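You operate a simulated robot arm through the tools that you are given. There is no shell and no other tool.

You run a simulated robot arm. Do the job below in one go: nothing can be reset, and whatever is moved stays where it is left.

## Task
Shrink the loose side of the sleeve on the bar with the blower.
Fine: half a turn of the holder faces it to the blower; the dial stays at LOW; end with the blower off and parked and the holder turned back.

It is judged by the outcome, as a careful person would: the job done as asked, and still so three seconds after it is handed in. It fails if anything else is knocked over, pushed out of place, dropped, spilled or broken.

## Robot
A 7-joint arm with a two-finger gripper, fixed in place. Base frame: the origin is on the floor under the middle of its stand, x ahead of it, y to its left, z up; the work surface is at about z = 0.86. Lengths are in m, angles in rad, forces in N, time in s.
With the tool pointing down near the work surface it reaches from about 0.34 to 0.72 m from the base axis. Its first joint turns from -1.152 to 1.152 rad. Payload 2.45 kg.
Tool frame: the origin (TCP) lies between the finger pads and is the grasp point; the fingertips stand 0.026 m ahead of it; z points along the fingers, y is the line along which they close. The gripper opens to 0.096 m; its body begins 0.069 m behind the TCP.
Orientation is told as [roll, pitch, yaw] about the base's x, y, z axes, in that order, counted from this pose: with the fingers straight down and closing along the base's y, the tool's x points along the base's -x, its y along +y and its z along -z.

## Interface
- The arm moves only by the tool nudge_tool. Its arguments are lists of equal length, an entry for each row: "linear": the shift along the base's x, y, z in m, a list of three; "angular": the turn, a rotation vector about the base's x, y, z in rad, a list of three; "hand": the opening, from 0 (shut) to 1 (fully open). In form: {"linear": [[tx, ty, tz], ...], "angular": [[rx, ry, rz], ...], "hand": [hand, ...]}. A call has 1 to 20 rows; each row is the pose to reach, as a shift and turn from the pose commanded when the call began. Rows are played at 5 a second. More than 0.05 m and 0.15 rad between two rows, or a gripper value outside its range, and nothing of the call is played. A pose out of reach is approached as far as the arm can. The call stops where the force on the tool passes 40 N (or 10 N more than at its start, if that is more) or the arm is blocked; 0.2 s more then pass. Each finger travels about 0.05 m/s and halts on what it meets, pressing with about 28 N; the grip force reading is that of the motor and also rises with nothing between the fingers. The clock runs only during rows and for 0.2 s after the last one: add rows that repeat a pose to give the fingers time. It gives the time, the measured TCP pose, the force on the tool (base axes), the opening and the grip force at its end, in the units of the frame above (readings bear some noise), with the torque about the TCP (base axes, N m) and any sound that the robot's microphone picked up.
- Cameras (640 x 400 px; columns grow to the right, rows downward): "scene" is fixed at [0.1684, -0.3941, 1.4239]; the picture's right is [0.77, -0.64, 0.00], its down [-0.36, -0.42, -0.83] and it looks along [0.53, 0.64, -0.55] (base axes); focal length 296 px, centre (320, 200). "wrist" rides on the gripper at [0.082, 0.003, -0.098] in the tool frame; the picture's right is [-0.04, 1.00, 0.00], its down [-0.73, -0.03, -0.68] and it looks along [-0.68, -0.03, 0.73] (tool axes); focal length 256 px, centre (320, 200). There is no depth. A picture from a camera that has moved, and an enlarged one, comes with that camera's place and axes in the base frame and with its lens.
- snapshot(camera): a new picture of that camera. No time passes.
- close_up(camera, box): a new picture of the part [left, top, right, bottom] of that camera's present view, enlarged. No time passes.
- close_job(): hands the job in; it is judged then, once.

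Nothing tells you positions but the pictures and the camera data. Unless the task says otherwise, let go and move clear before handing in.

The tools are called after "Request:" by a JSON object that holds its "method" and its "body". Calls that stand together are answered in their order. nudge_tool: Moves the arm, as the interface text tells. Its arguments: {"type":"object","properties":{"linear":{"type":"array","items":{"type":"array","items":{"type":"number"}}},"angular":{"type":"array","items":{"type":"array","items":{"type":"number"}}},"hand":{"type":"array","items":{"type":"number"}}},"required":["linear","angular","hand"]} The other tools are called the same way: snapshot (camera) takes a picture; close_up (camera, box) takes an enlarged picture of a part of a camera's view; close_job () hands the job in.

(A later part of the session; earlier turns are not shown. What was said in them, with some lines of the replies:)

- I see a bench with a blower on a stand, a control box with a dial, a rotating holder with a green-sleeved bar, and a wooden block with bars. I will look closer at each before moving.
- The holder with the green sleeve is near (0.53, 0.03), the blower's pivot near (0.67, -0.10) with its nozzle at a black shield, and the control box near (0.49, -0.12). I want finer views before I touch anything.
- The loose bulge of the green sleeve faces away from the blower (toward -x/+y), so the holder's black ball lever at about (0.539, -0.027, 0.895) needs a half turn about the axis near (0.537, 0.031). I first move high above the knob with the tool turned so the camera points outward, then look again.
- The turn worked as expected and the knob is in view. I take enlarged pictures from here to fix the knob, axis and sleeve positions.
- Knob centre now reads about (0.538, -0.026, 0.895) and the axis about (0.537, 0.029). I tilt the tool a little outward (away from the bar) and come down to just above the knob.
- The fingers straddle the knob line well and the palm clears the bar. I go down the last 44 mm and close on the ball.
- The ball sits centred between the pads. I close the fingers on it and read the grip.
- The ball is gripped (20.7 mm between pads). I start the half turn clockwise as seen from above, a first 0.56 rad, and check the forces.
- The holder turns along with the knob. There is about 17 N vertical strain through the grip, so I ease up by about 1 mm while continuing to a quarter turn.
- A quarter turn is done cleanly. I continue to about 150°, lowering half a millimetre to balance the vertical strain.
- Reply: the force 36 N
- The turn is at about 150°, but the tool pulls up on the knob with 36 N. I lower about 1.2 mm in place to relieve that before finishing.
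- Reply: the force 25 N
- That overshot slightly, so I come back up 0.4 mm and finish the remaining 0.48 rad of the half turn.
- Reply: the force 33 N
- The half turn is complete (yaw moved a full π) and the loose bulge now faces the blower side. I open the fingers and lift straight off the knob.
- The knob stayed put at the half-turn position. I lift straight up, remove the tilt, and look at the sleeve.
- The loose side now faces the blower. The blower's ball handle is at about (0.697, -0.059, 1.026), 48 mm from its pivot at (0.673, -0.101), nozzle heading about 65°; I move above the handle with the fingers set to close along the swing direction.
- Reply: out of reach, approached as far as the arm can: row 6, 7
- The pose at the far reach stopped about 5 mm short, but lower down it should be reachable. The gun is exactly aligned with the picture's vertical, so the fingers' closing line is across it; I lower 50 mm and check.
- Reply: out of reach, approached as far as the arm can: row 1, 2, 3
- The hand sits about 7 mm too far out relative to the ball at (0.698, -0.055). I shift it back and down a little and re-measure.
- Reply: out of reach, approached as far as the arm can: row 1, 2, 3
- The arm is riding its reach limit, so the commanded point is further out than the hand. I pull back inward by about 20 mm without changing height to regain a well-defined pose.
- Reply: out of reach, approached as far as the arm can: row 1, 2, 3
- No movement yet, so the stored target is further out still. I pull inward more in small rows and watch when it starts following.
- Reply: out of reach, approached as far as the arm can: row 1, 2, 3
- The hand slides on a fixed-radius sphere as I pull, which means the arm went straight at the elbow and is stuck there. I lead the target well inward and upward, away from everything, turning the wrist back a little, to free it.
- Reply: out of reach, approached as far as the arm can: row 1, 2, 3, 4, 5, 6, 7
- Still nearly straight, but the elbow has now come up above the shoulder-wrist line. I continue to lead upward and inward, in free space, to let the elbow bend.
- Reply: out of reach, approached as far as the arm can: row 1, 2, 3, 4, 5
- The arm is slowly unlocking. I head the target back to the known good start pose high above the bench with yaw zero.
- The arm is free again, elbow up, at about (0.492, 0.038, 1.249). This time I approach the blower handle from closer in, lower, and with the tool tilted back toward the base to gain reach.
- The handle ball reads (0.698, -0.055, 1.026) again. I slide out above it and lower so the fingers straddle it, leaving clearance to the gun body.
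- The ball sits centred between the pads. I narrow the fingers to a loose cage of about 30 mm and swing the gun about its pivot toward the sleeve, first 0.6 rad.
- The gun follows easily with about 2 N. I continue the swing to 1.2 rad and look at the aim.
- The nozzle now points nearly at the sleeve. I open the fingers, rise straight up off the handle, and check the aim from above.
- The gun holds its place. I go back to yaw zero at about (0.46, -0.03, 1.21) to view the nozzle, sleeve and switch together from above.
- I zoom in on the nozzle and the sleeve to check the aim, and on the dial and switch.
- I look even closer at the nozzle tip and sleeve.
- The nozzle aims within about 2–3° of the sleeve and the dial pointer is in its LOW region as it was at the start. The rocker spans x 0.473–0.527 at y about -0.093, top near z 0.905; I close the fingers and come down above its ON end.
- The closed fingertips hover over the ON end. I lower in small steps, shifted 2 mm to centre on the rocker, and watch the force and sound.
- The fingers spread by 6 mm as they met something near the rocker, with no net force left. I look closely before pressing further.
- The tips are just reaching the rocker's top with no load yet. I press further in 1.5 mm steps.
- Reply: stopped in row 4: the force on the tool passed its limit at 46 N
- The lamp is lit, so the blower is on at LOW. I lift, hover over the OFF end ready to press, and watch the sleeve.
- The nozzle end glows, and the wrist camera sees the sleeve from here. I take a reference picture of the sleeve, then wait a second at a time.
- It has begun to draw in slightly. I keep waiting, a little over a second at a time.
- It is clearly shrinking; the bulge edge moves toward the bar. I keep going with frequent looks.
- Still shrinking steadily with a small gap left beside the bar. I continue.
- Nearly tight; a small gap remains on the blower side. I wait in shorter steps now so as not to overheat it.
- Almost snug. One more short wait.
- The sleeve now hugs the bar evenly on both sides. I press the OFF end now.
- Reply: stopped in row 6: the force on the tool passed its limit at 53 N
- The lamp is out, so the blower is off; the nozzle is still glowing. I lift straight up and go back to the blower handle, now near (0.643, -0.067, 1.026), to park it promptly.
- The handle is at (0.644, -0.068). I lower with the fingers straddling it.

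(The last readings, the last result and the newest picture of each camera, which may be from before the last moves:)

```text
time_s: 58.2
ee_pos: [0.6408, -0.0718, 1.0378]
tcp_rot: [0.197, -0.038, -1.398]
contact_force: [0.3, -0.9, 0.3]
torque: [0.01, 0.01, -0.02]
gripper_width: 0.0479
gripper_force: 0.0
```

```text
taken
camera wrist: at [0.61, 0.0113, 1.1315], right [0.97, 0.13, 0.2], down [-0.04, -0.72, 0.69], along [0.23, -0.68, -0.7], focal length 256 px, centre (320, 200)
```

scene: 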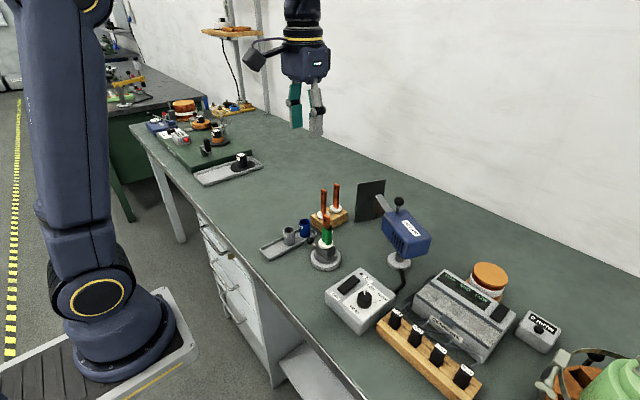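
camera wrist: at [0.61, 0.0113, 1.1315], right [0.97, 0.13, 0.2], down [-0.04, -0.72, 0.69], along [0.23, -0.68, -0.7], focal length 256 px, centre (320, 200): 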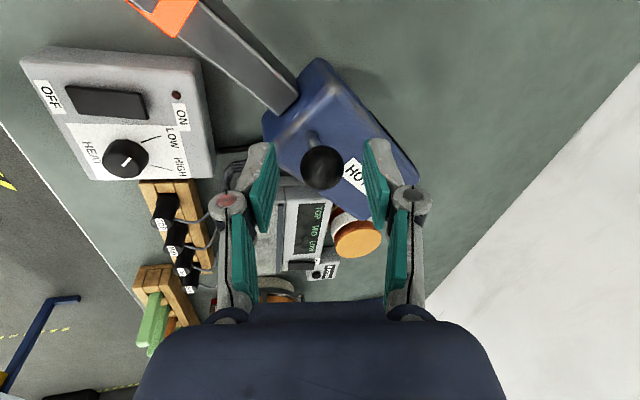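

The ball is centred. I narrow to the loose cage and swing the gun back along its arc toward the parked heading.

Request:
{"method": "nudge_tool", "body": {"linear": [[0, 0.001, 0], [0, 0.001, 0], [0, 0.001, 0], [0.00308, 0.00435, 0], [0.0065, 0.00739, 0], [0.0102, 0.01007, 0], [0.01416, 0.01236, 0], [0.01832, 0.01425, 0], [0.02265, 0.01572, 0], [0.0271, 0.01674, 0], [0.03163, 0.01732, 0], [0.0362, 0.01744, 0], [0.04075, 0.0171, 0], [0.04075, 0.0171, 0]], "angular": [[0, 0, 0], [0, 0, 0], [0, 0, 0], [0, 0, 0], [0, 0, 0], [0, 0, 0], [0, 0, 0], [0, 0, 0], [0, 0, 0], [0, 0, 0], [0, 0, 0], [0, 0, 0], [0, 0, 0], [0, 0, 0]], "hand": [0.4, 0.31, 0.31, 0.31, 0.31, 0.31, 0.31, 0.31, 0.31, 0.31, 0.31, 0.31, 0.31, 0.31]}}

Request:
{"method": "snapshot", "body": {"camera": "wrist"}}

Request:
{"method": "close_up", "body": {"camera": "scene", "box": [310, 160, 450, 280]}}

```text
time_s: 61.2
ee_pos: [0.6826, -0.053, 1.038]
tcp_rot: [0.198, -0.042, -1.401]
contact_force: [-1.9, 0.9, -0.1]
torque: [0.01, 0.04, -0.01]
gripper_width: 0.0309
gripper_force: 0.8
```

```text
taken
camera wrist: at [0.652, 0.0298, 1.1305], right [0.97, 0.13, 0.2], down [-0.04, -0.72, 0.69], along [0.23, -0.68, -0.7], focal length 256 px, centre (320, 200)
```

wrist: 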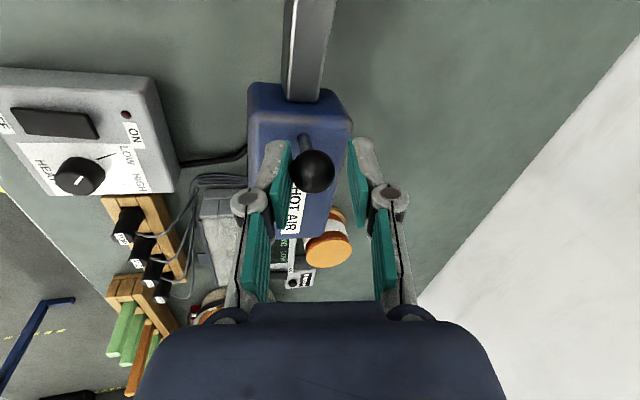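

```text
3.33 times, centred on (380, 220) of scene
camera zoom: at [0.1684, -0.3941, 1.4239], right [0.77, -0.64, 0.0], down [-0.36, -0.42, -0.83], along [0.53, 0.64, -0.55], focal length 985 px, centre (120, 133)
```

zoom: 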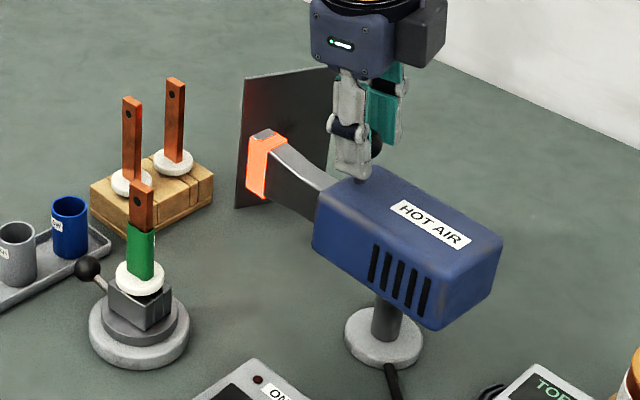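

The gun follows well. I finish the arc to the original handle position and close gently on the ball to centre it exactly there.

Request:
{"method": "nudge_tool", "body": {"linear": [[0.00451, -0.00079, 0], [0.0089, -0.00203, 0], [0.0128, -0.00355, 0], [0.0128, -0.00355, 0], [0.0128, -0.00355, 0], [0.0128, -0.00355, 0], [0.0128, -0.00355, 0]], "angular": [[0, 0, 0], [0, 0, 0], [0, 0, 0], [0, 0, 0], [0, 0, 0], [0, 0, 0], [0, 0, 0]], "hand": [0.31, 0.31, 0.31, 0.31, 0.27, 0.24, 0.24]}}

Request:
{"method": "snapshot", "body": {"camera": "wrist"}}

Request:
{"method": "close_up", "body": {"camera": "scene", "box": [350, 170, 450, 280]}}

```text
time_s: 62.8
ee_pos: [0.6949, -0.056, 1.0382]
tcp_rot: [0.2, -0.04, -1.4]
contact_force: [-1.0, -0.8, 0.2]
torque: [-0.02, 0.03, 0.02]
gripper_width: 0.0238
gripper_force: 0.9
```

```text
taken
camera wrist: at [0.6641, 0.0271, 1.1315], right [0.97, 0.13, 0.2], down [-0.04, -0.72, 0.69], along [0.24, -0.68, -0.7], focal length 256 px, centre (320, 200)
```

wrist: 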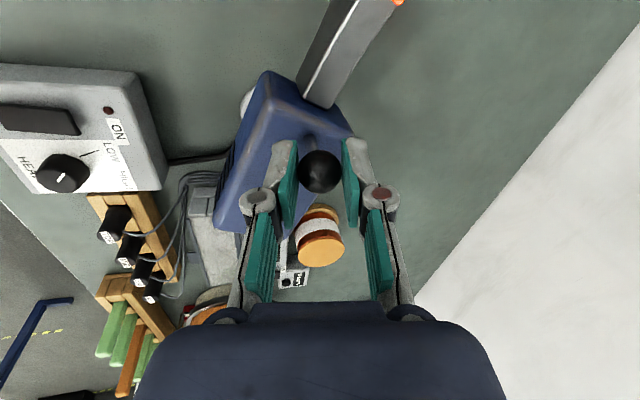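

```text
3.64 times, centred on (400, 225) of scene
camera zoom: at [0.1684, -0.3941, 1.4239], right [0.77, -0.64, 0.0], down [-0.36, -0.42, -0.83], along [0.53, 0.64, -0.55], focal length 1074 px, centre (29, 109)
```

zoom: 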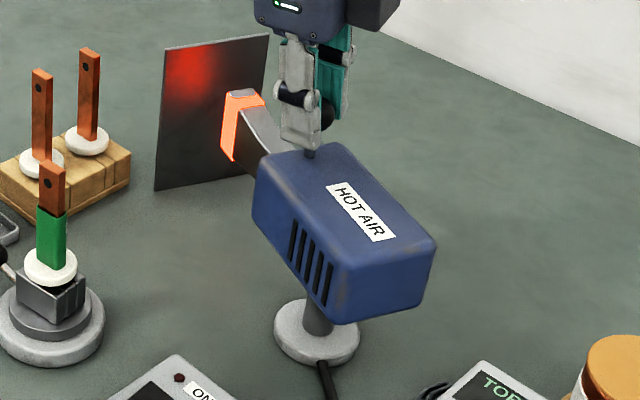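

The gun matches its original parked view, with the nozzle at the shield. I open, rise a little, and retreat inward before going higher so as not to overreach.

Request:
{"method": "nudge_tool", "body": {"linear": [[0, 0, 0], [0, 0, 0], [0, 0, 0], [0, 0, 0.02], [0, 0, 0.045], [-0.03, 0, 0.06], [-0.06, 0, 0.08], [-0.09, 0, 0.1], [-0.09, 0, 0.1]], "angular": [[0, 0, 0], [0, 0, 0], [0, 0, 0], [0, 0, 0], [0, 0, 0], [0, 0, 0], [0, 0.1, 0], [0, 0.2, 0], [0, 0.2, 0]], "hand": [0.35, 0.5, 0.5, 0.5, 0.5, 0.5, 0.5, 0.5, 0.5]}}

Request:
{"method": "close_up", "body": {"camera": "scene", "box": [350, 170, 450, 280]}}

Request:
{"method": "snapshot", "body": {"camera": "wrist"}}

Request:
{"method": "close_up", "body": {"camera": "scene", "box": [305, 205, 355, 275]}}

```text
time_s: 64.8
ee_pos: [0.6048, -0.0555, 1.141]
tcp_rot: [-0.001, -0.004, -1.397]
contact_force: [0.0, 0.4, 0.0]
torque: [0.0, -0.02, -0.01]
gripper_width: 0.0481
gripper_force: 0.1
```

```text
3.64 times, centred on (400, 225) of scene
camera zoom: at [0.1684, -0.3941, 1.4239], right [0.77, -0.64, 0.0], down [-0.36, -0.42, -0.83], along [0.53, 0.64, -0.55], focal length 1074 px, centre (29, 109)
```

zoom: 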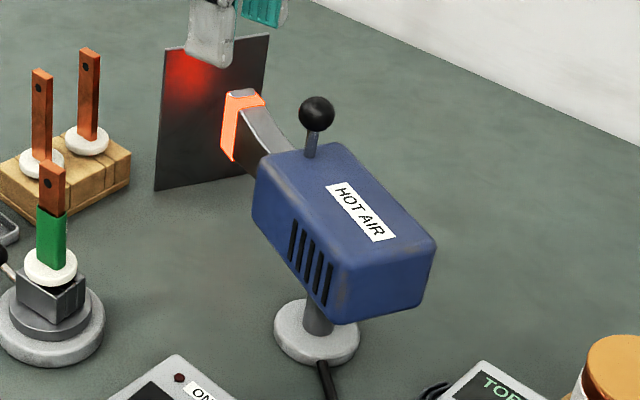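

```text
taken
camera wrist: at [0.5932, 0.0276, 1.2374], right [0.99, 0.13, 0.0], down [0.1, -0.72, 0.68], along [0.09, -0.68, -0.73], focal length 256 px, centre (320, 200)
```

wrist: 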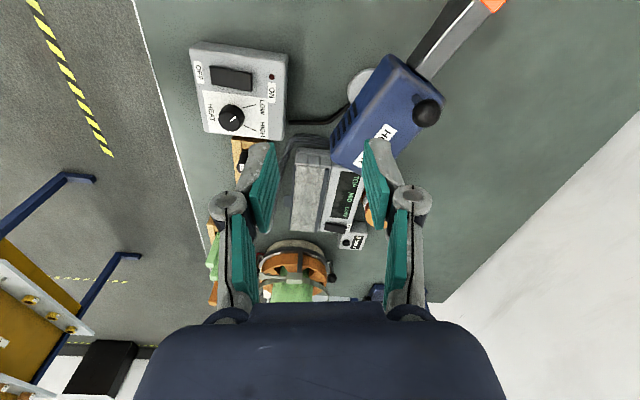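

```text
5.71 times, centred on (330, 240) of scene
camera zoom: at [0.1684, -0.3941, 1.4239], right [0.77, -0.64, 0.0], down [-0.36, -0.42, -0.83], along [0.53, 0.64, -0.55], focal length 1688 px, centre (263, -29)
```

zoom: 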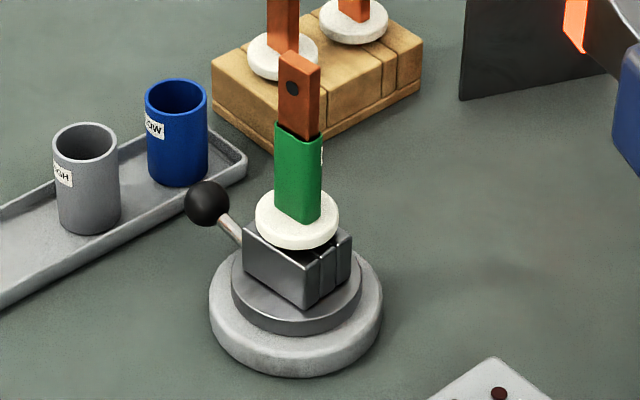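

The blower is off and parked exactly as before, and the sleeve is shrunk evenly. Now I go back to the holder knob, near (0.534, 0.087, 0.895), to turn the holder back.

Request:
{"method": "nudge_tool", "body": {"linear": [[-0.015, 0.03, 0], [-0.03, 0.06, 0], [-0.045, 0.09, 0], [-0.06, 0.12, 0], [-0.0715, 0.143, -0.01], [-0.0715, 0.143, -0.03], [-0.0715, 0.143, -0.06], [-0.0715, 0.143, -0.1], [-0.0715, 0.143, -0.14], [-0.0715, 0.143, -0.18], [-0.0715, 0.143, -0.19], [-0.0715, 0.143, -0.19]], "angular": [[0, 0, -0.03], [0, 0, -0.05], [0, 0, -0.07], [0, 0, -0.09], [0, 0, -0.103], [0, 0, -0.103], [0, 0, -0.103], [0, 0, -0.103], [0, 0, -0.103], [0, 0, -0.103], [0, 0, -0.103], [0, 0, -0.103]], "hand": [0.5, 0.5, 0.5, 0.5, 0.5, 0.5, 0.5, 0.5, 0.5, 0.5, 0.5, 0.5]}}

Request:
{"method": "snapshot", "body": {"camera": "wrist"}}

Request:
{"method": "close_up", "body": {"camera": "scene", "box": [250, 170, 400, 290]}}

```text
time_s: 67.4
ee_pos: [0.5337, 0.0873, 0.9464]
tcp_rot: [0.001, -0.006, -1.499]
contact_force: [-0.3, 0.7, 0.0]
torque: [0.02, 0.01, -0.01]
gripper_width: 0.0478
gripper_force: 0.0
```

```text
taken
camera wrist: at [0.5305, 0.1707, 1.0437], right [1.0, 0.03, 0.0], down [0.02, -0.73, 0.68], along [0.02, -0.68, -0.73], focal length 256 px, centre (320, 200)
```

wrist: 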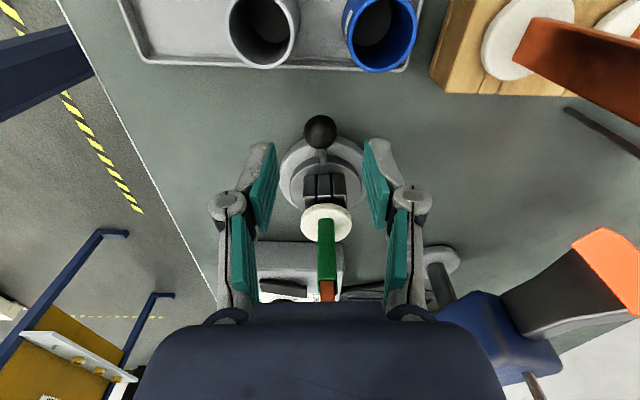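

```text
3.33 times, centred on (325, 230) of scene
camera zoom: at [0.1685, -0.3941, 1.4239], right [0.77, -0.64, 0.0], down [-0.36, -0.42, -0.83], along [0.53, 0.64, -0.55], focal length 985 px, centre (303, 100)
```

zoom: 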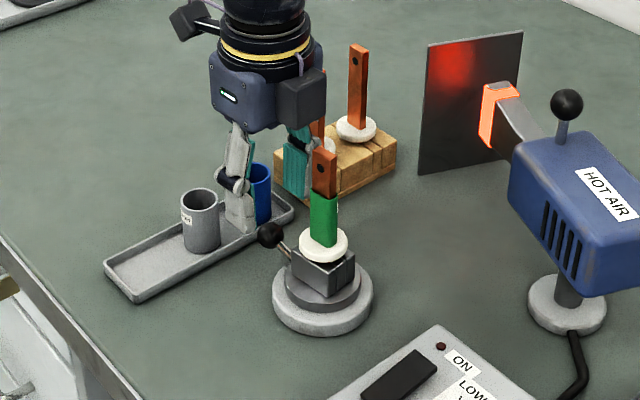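

The lever lines up with the picture's vertical, so the yaw matches. I tilt the tool outward as before, then lower over the knob.

Request:
{"method": "nudge_tool", "body": {"linear": [[0, 0.001, 0], [0, 0.002, 0], [0, 0.002, -0.02], [0, 0.002, -0.0405], [0, 0.002, -0.0405]], "angular": [[-0.1, -0.007, 0], [-0.2, -0.014, 0], [-0.2, -0.014, 0], [-0.2, -0.014, 0], [-0.2, -0.014, 0]], "hand": [0.5, 0.5, 0.5, 0.5, 0.5]}}

Request:
{"method": "snapshot", "body": {"camera": "wrist"}}

Request:
{"method": "close_up", "body": {"camera": "scene", "box": [250, 170, 400, 290]}}

```text
time_s: 68.6
ee_pos: [0.5341, 0.0896, 0.9072]
tcp_rot: [-0.001, -0.206, -1.499]
contact_force: [-0.6, 0.3, 0.0]
torque: [0.0, 0.0, -0.01]
gripper_width: 0.0479
gripper_force: 0.1
```

```text
taken
camera wrist: at [0.5303, 0.1896, 0.9865], right [1.0, 0.03, 0.01], down [0.01, -0.58, 0.81], along [0.03, -0.81, -0.58], focal length 256 px, centre (320, 200)
```

wrist: 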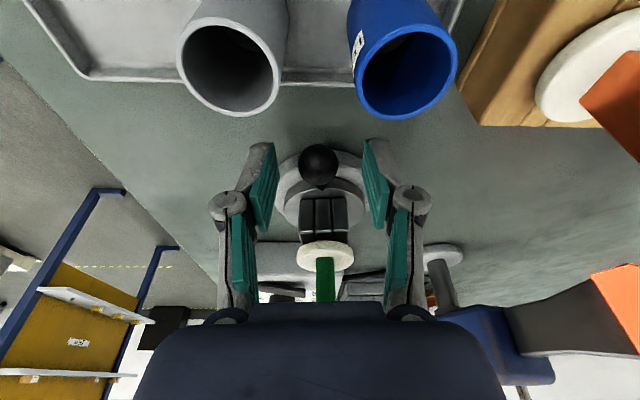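

```text
3.33 times, centred on (325, 230) of scene
camera zoom: at [0.1685, -0.3941, 1.4239], right [0.77, -0.64, 0.0], down [-0.36, -0.42, -0.83], along [0.53, 0.64, -0.55], focal length 985 px, centre (303, 100)
```

zoom: 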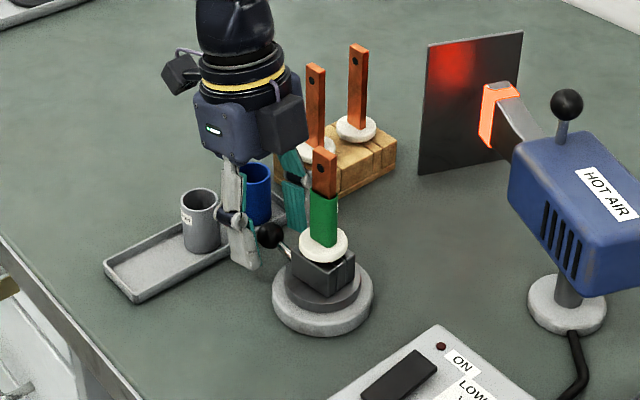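

The knob is centred again. I close to a loose cage of about 28 mm and sweep the lever back the way it came, first about 72°.

Request:
{"method": "nudge_tool", "body": {"linear": [[0, 0, 0], [0, 0, 0], [0, 0, 0], [-0.0041, -0.00044, 0], [-0.00816, -0.00116, 0], [-0.01609, -0.00345, 0], [-0.02361, -0.00682, 0], [-0.03059, -0.01121, 0], [-0.03689, -0.01653, 0], [-0.04239, -0.02268, 0], [-0.04697, -0.02954, 0], [-0.05056, -0.03696, 0], [-0.05307, -0.04482, 0], [-0.05307, -0.04482, 0]], "angular": [[0, 0, 0], [0, 0, 0], [0, 0, 0], [0, 0, 0.07], [0, 0, 0.14], [0, 0, 0.28], [0, 0, 0.42], [0, 0, 0.56], [0, 0, 0.7], [0, 0, 0.84], [0, 0, 0.98], [0, 0, 1.12], [0, 0, 1.26], [0, 0, 1.26]], "hand": [0.4, 0.29, 0.29, 0.29, 0.29, 0.29, 0.29, 0.29, 0.29, 0.29, 0.29, 0.29, 0.29, 0.29]}}

Request:
{"method": "snapshot", "body": {"camera": "wrist"}}

Request:
{"method": "close_up", "body": {"camera": "scene", "box": [250, 170, 400, 290]}}

```text
time_s: 71.6
ee_pos: [0.4803, 0.045, 0.9072]
tcp_rot: [0.0, -0.206, -0.236]
contact_force: [0.1, -0.2, 0.6]
torque: [0.03, -0.01, -0.01]
gripper_width: 0.0279
gripper_force: 0.0
```

```text
taken
camera wrist: at [0.3836, 0.0733, 0.9862], right [0.27, 0.96, 0.01], down [0.56, -0.16, 0.81], along [0.78, -0.22, -0.58], focal length 256 px, centre (320, 200)
```

wrist: 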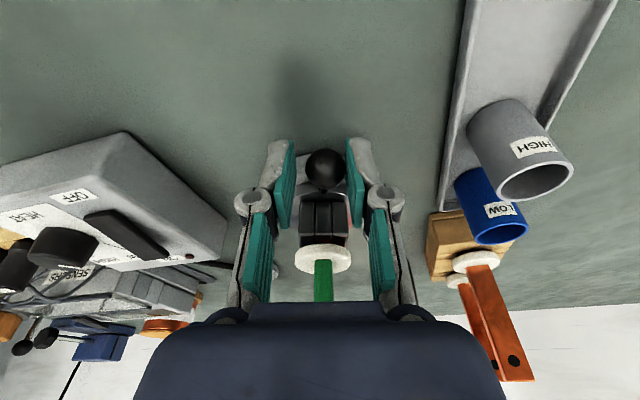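

```text
3.33 times, centred on (325, 230) of scene
camera zoom: at [0.1684, -0.3941, 1.4239], right [0.77, -0.64, 0.0], down [-0.36, -0.42, -0.83], along [0.53, 0.64, -0.55], focal length 985 px, centre (303, 100)
```

zoom: 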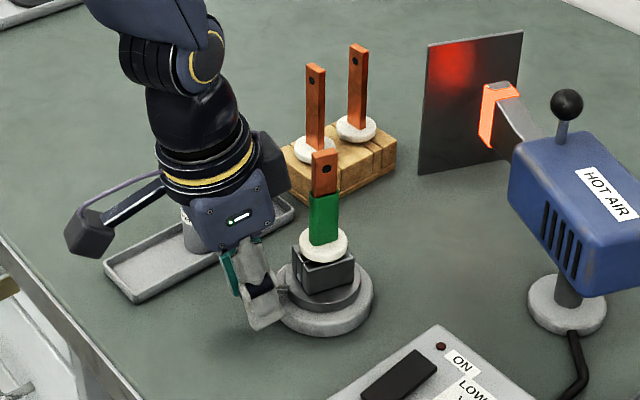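

The lever follows with almost no force. I continue the sweep to about 160°.

Request:
{"method": "nudge_tool", "body": {"linear": [[-0.00139, -0.00813, 0], [-0.00163, -0.01637, 0], [-0.00072, -0.02456, 0], [0.00132, -0.03255, 0], [0.00446, -0.04018, 0], [0.00863, -0.04729, 0], [0.01376, -0.05375, 0], [0.01973, -0.05943, 0], [0.02644, -0.06423, 0], [0.03376, -0.06804, 0], [0.04153, -0.07079, 0], [0.04153, -0.07079, 0]], "angular": [[0, 0, 0.14], [0, 0, 0.28], [0, 0, 0.42], [0, 0, 0.56], [0, 0, 0.7], [0, 0, 0.84], [0, 0, 0.98], [0, 0, 1.12], [0, 0, 1.26], [0, 0, 1.4], [0, 0, 1.54], [0, 0, 1.54]], "hand": [0.29, 0.29, 0.29, 0.29, 0.29, 0.29, 0.29, 0.29, 0.29, 0.29, 0.29, 0.29]}}

Request:
{"method": "snapshot", "body": {"camera": "wrist"}}

Request:
{"method": "close_up", "body": {"camera": "scene", "box": [280, 180, 400, 290]}}

```text
time_s: 74.2
ee_pos: [0.5222, -0.0269, 0.9081]
tcp_rot: [0.0, -0.205, 1.304]
contact_force: [0.0, 0.1, 0.8]
torque: [0.01, 0.02, -0.01]
gripper_width: 0.028
gripper_force: 0.1
```

```text
taken
camera wrist: at [0.4919, -0.1204, 0.9858], right [-0.95, 0.3, 0.01], down [0.18, 0.55, 0.81], along [0.24, 0.78, -0.58], focal length 256 px, centre (320, 200)
```

wrist: 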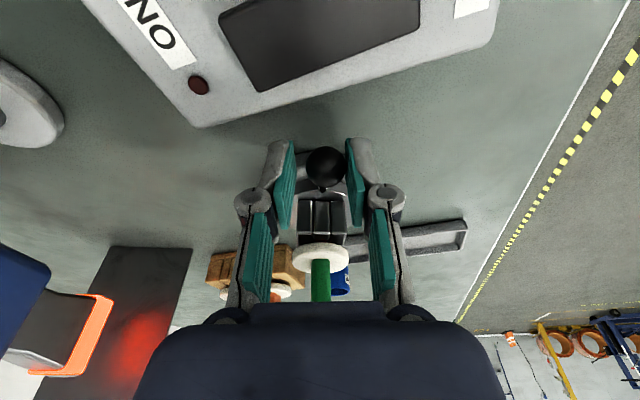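

```text
3.64 times, centred on (340, 235) of scene
camera zoom: at [0.1684, -0.3941, 1.4239], right [0.77, -0.64, 0.0], down [-0.36, -0.42, -0.83], along [0.53, 0.64, -0.55], focal length 1074 px, centre (247, 73)
```

zoom: 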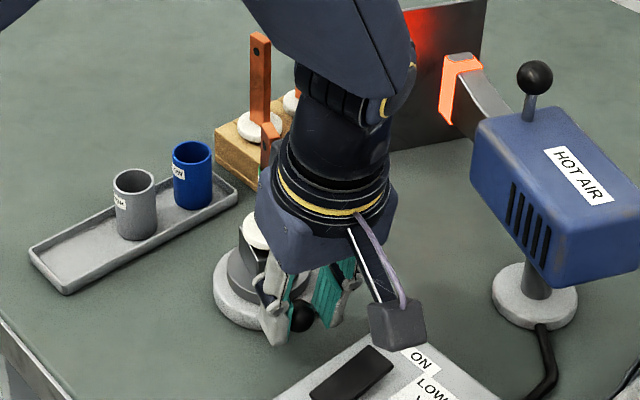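

Nearly home. I finish the last 0.27 rad to the original knob position and close gently to centre it there.

Request:
{"method": "nudge_tool", "body": {"linear": [[0.0083, -0.0014, 0], [0.0164, -0.0018, 0], [0.0164, -0.0018, 0], [0.0164, -0.0018, 0], [0.0164, -0.0018, 0], [0.0164, -0.0018, 0]], "angular": [[0, 0, 0.135], [0, 0, 0.267], [0, 0, 0.267], [0, 0, 0.267], [0, 0, 0.267], [0, 0, 0.267]], "hand": [0.29, 0.29, 0.29, 0.25, 0.218, 0.218]}}

Request:
{"method": "close_up", "body": {"camera": "wrist", "box": [230, 100, 420, 300]}}

Request:
{"method": "close_up", "body": {"camera": "scene", "box": [280, 180, 400, 290]}}

```text
time_s: 75.6
ee_pos: [0.5383, -0.027, 0.907]
tcp_rot: [0.002, -0.206, 1.567]
contact_force: [0.6, 0.1, -0.3]
torque: [0.0, -0.03, 0.01]
gripper_width: 0.0221
gripper_force: 0.6
```

```text
2.00 times, centred on (325, 200) of wrist
camera zoom: at [0.5345, -0.1264, 0.9852], right [-1.0, 0.04, 0.01], down [0.03, 0.58, 0.81], along [0.03, 0.81, -0.58], focal length 512 px, centre (310, 200)
```

zoom: 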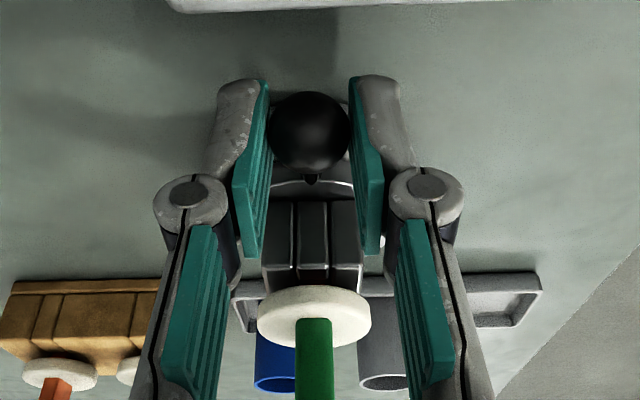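

```text
3.64 times, centred on (340, 235) of scene
camera zoom: at [0.1685, -0.3941, 1.4239], right [0.77, -0.64, 0.0], down [-0.36, -0.42, -0.83], along [0.53, 0.64, -0.55], focal length 1074 px, centre (247, 73)
```

zoom: 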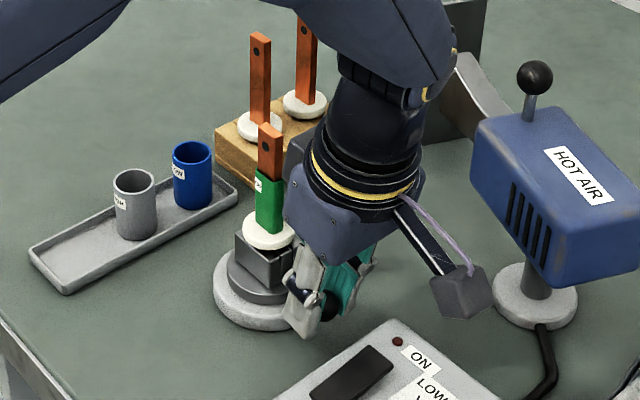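

The knob is back at its original spot. I open, lift straight up, and remove the tilt.

Request:
{"method": "nudge_tool", "body": {"linear": [[0, 0, 0], [0, 0, 0], [0, 0, 0], [0, 0, 0.03], [0, 0, 0.07], [0, 0, 0.11], [0, 0, 0.15], [0, 0, 0.19], [0, 0, 0.23], [0, 0, 0.25], [0, 0, 0.25]], "angular": [[0, 0, 0], [0, 0, 0], [0, 0, 0], [0, 0, 0], [0, 0, 0], [0, 0, 0], [0, 0, 0], [-0.1, 0, 0], [-0.2, 0, 0], [-0.2, 0, 0], [-0.2, 0, 0]], "hand": [0.35, 0.5, 0.5, 0.5, 0.5, 0.5, 0.5, 0.5, 0.5, 0.5, 0.5]}}

Request:
{"method": "close_up", "body": {"camera": "wrist", "box": [270, 20, 380, 150]}}

Request:
{"method": "close_up", "body": {"camera": "scene", "box": [305, 205, 355, 275]}}

Request:
{"method": "snapshot", "body": {"camera": "scene"}}

```text
time_s: 78.0
ee_pos: [0.5383, -0.0303, 1.1583]
tcp_rot: [-0.001, -0.005, 1.567]
contact_force: [-0.8, -0.1, -0.2]
torque: [0.01, -0.01, -0.01]
gripper_width: 0.0482
gripper_force: 0.0
```

```text
3.08 times, centred on (325, 85) of wrist
camera zoom: at [0.5345, -0.1107, 1.2564], right [-1.0, 0.04, 0.0], down [0.03, 0.73, 0.68], along [0.03, 0.68, -0.73], focal length 788 px, centre (305, 554)
```

zoom: 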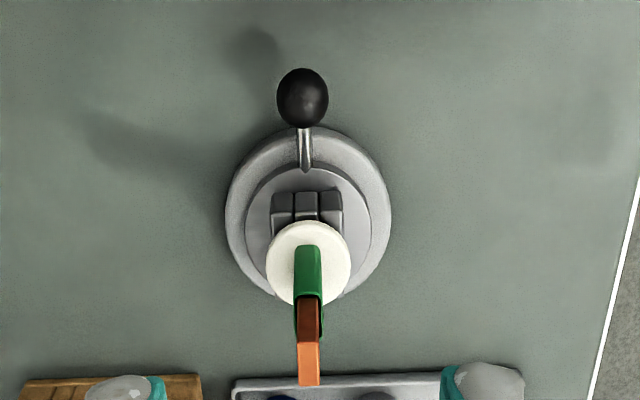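

```text
5.71 times, centred on (330, 240) of scene
camera zoom: at [0.1684, -0.394, 1.4239], right [0.77, -0.64, 0.0], down [-0.36, -0.42, -0.83], along [0.53, 0.64, -0.55], focal length 1688 px, centre (263, -29)
```

zoom: 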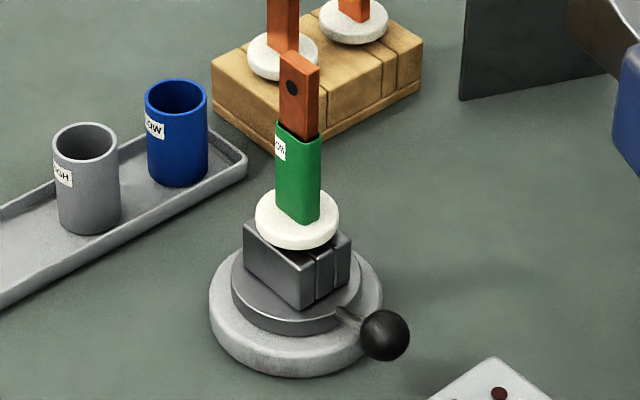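

```text
taken
```

scene: 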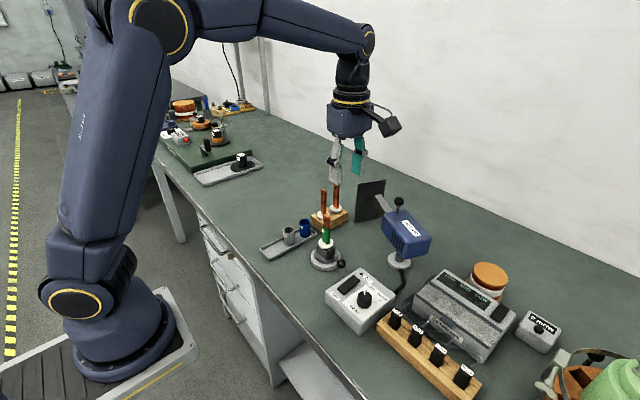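

The knob sits exactly where it was at the start and the nozzle has stopped glowing. I move back to the starting area, clear of everything, and make a final check of the sleeve, blower and switch.

Request:
{"method": "nudge_tool", "body": {"linear": [[-0.012, 0.006, 0.008], [-0.024, 0.012, 0.016], [-0.036, 0.018, 0.024], [-0.048, 0.024, 0.032], [-0.06, 0.03, 0.04], [-0.072, 0.036, 0.048], [-0.084, 0.042, 0.056], [-0.096, 0.048, 0.064], [-0.108, 0.054, 0.072], [-0.12, 0.06, 0.08], [-0.132, 0.066, 0.088], [-0.144, 0.073, 0.096], [-0.144, 0.073, 0.096]], "angular": [[0, 0, -0.131], [0, 0, -0.262], [0, 0, -0.393], [0, 0, -0.524], [0, 0, -0.654], [0, 0, -0.785], [0, 0, -0.916], [0, 0, -1.047], [0, 0, -1.178], [0, 0, -1.309], [0, 0, -1.44], [0, 0, -1.567], [0, 0, -1.567]], "hand": [0.5, 0.5, 0.6, 0.7, 0.8, 0.9, 1, 1, 1, 1, 1, 1, 1]}}

Request:
{"method": "close_up", "body": {"camera": "wrist", "box": [280, 80, 350, 170]}}

Request:
{"method": "close_up", "body": {"camera": "wrist", "box": [180, 50, 420, 250]}}

Request:
{"method": "close_up", "body": {"camera": "scene", "box": [350, 170, 450, 280]}}

Request:
{"method": "close_up", "body": {"camera": "scene", "box": [310, 250, 430, 350]}}

```text
time_s: 80.8
ee_pos: [0.3929, 0.0443, 1.2551]
tcp_rot: [-0.002, -0.005, 0.001]
contact_force: [-0.6, 0.2, -0.6]
torque: [0.01, 0.07, 0.0]
gripper_width: 0.0958
gripper_force: 0.1
```

```text
4.44 times, centred on (315, 125) of wrist
camera zoom: at [0.3099, 0.0487, 1.352], right [0.04, 1.0, 0.0], down [0.73, -0.03, 0.68], along [0.68, -0.03, -0.73], focal length 1138 px, centre (342, 533)
```

zoom: 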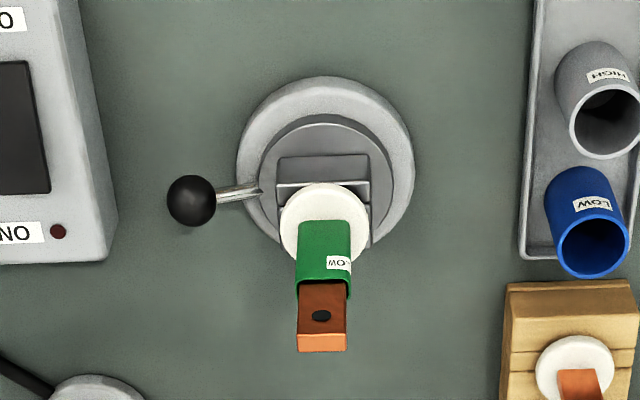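

```text
2.00 times, centred on (300, 150) of wrist
camera zoom: at [0.3099, 0.0487, 1.352], right [0.04, 1.0, 0.0], down [0.73, -0.03, 0.68], along [0.68, -0.03, -0.73], focal length 512 px, centre (360, 300)
```

zoom: 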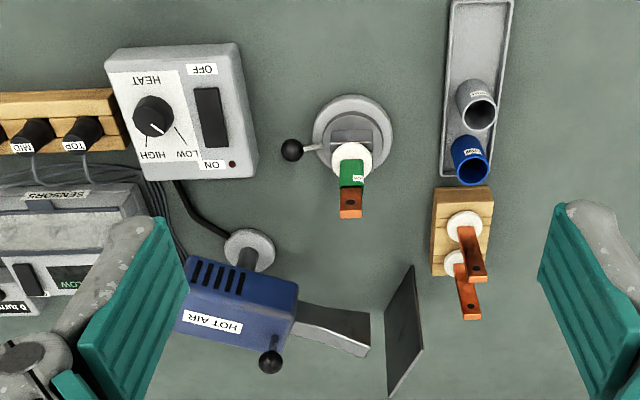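

```text
3.64 times, centred on (400, 225) of scene
camera zoom: at [0.1684, -0.3941, 1.4239], right [0.77, -0.64, 0.0], down [-0.36, -0.42, -0.83], along [0.53, 0.64, -0.55], focal length 1074 px, centre (29, 109)
```

zoom: 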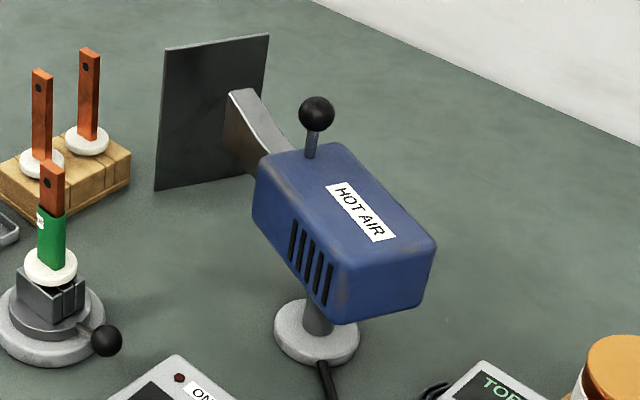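

```text
4.00 times, centred on (370, 300) of scene
camera zoom: at [0.1684, -0.3941, 1.4239], right [0.77, -0.64, 0.0], down [-0.36, -0.42, -0.83], along [0.53, 0.64, -0.55], focal length 1182 px, centre (120, -200)
```

zoom: 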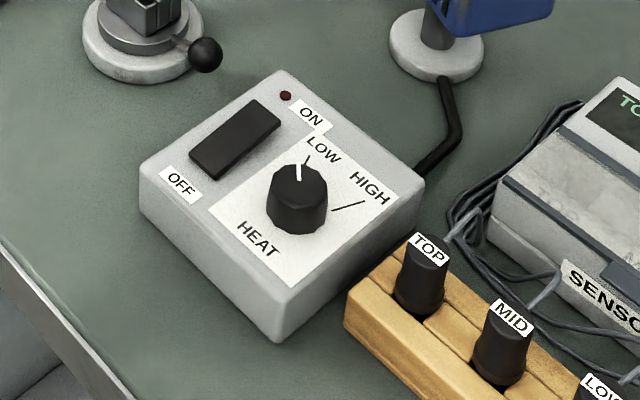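

Everything checks out: the sleeve is snug all round with no scorch marks. The blower is off, lamp dark, parked at its shield. The dial is untouched at LOW, the holder lever is back at its original place, and the arm is clear. I hand in the job.

Request:
{"method": "close_job", "body": {}}

```text
The job is handed in.
```

The loose side of the sleeve is shrunk, and the sleeve now sits snug on the bar all round with no scorch marks in the pictures.

- **Holder:** I turned it half a turn to face the blower, to within about 5°. I then turned it back, and the lever matches its starting picture.
- **Blower:** It ran for about 10 seconds at LOW, aimed at the sleeve. It is now off with the lamp out, and parked at its shield in its original position.
- **Dial:** I did not touch it; it is still at LOW.
- **Everything else:** I saw nothing knocked over or moved, and the arm is clear, back near its starting position.

On the first approach to the blower handle the arm reached its limit and locked straight. I freed it in open space above the bench, touching nothing, and came in again from closer.
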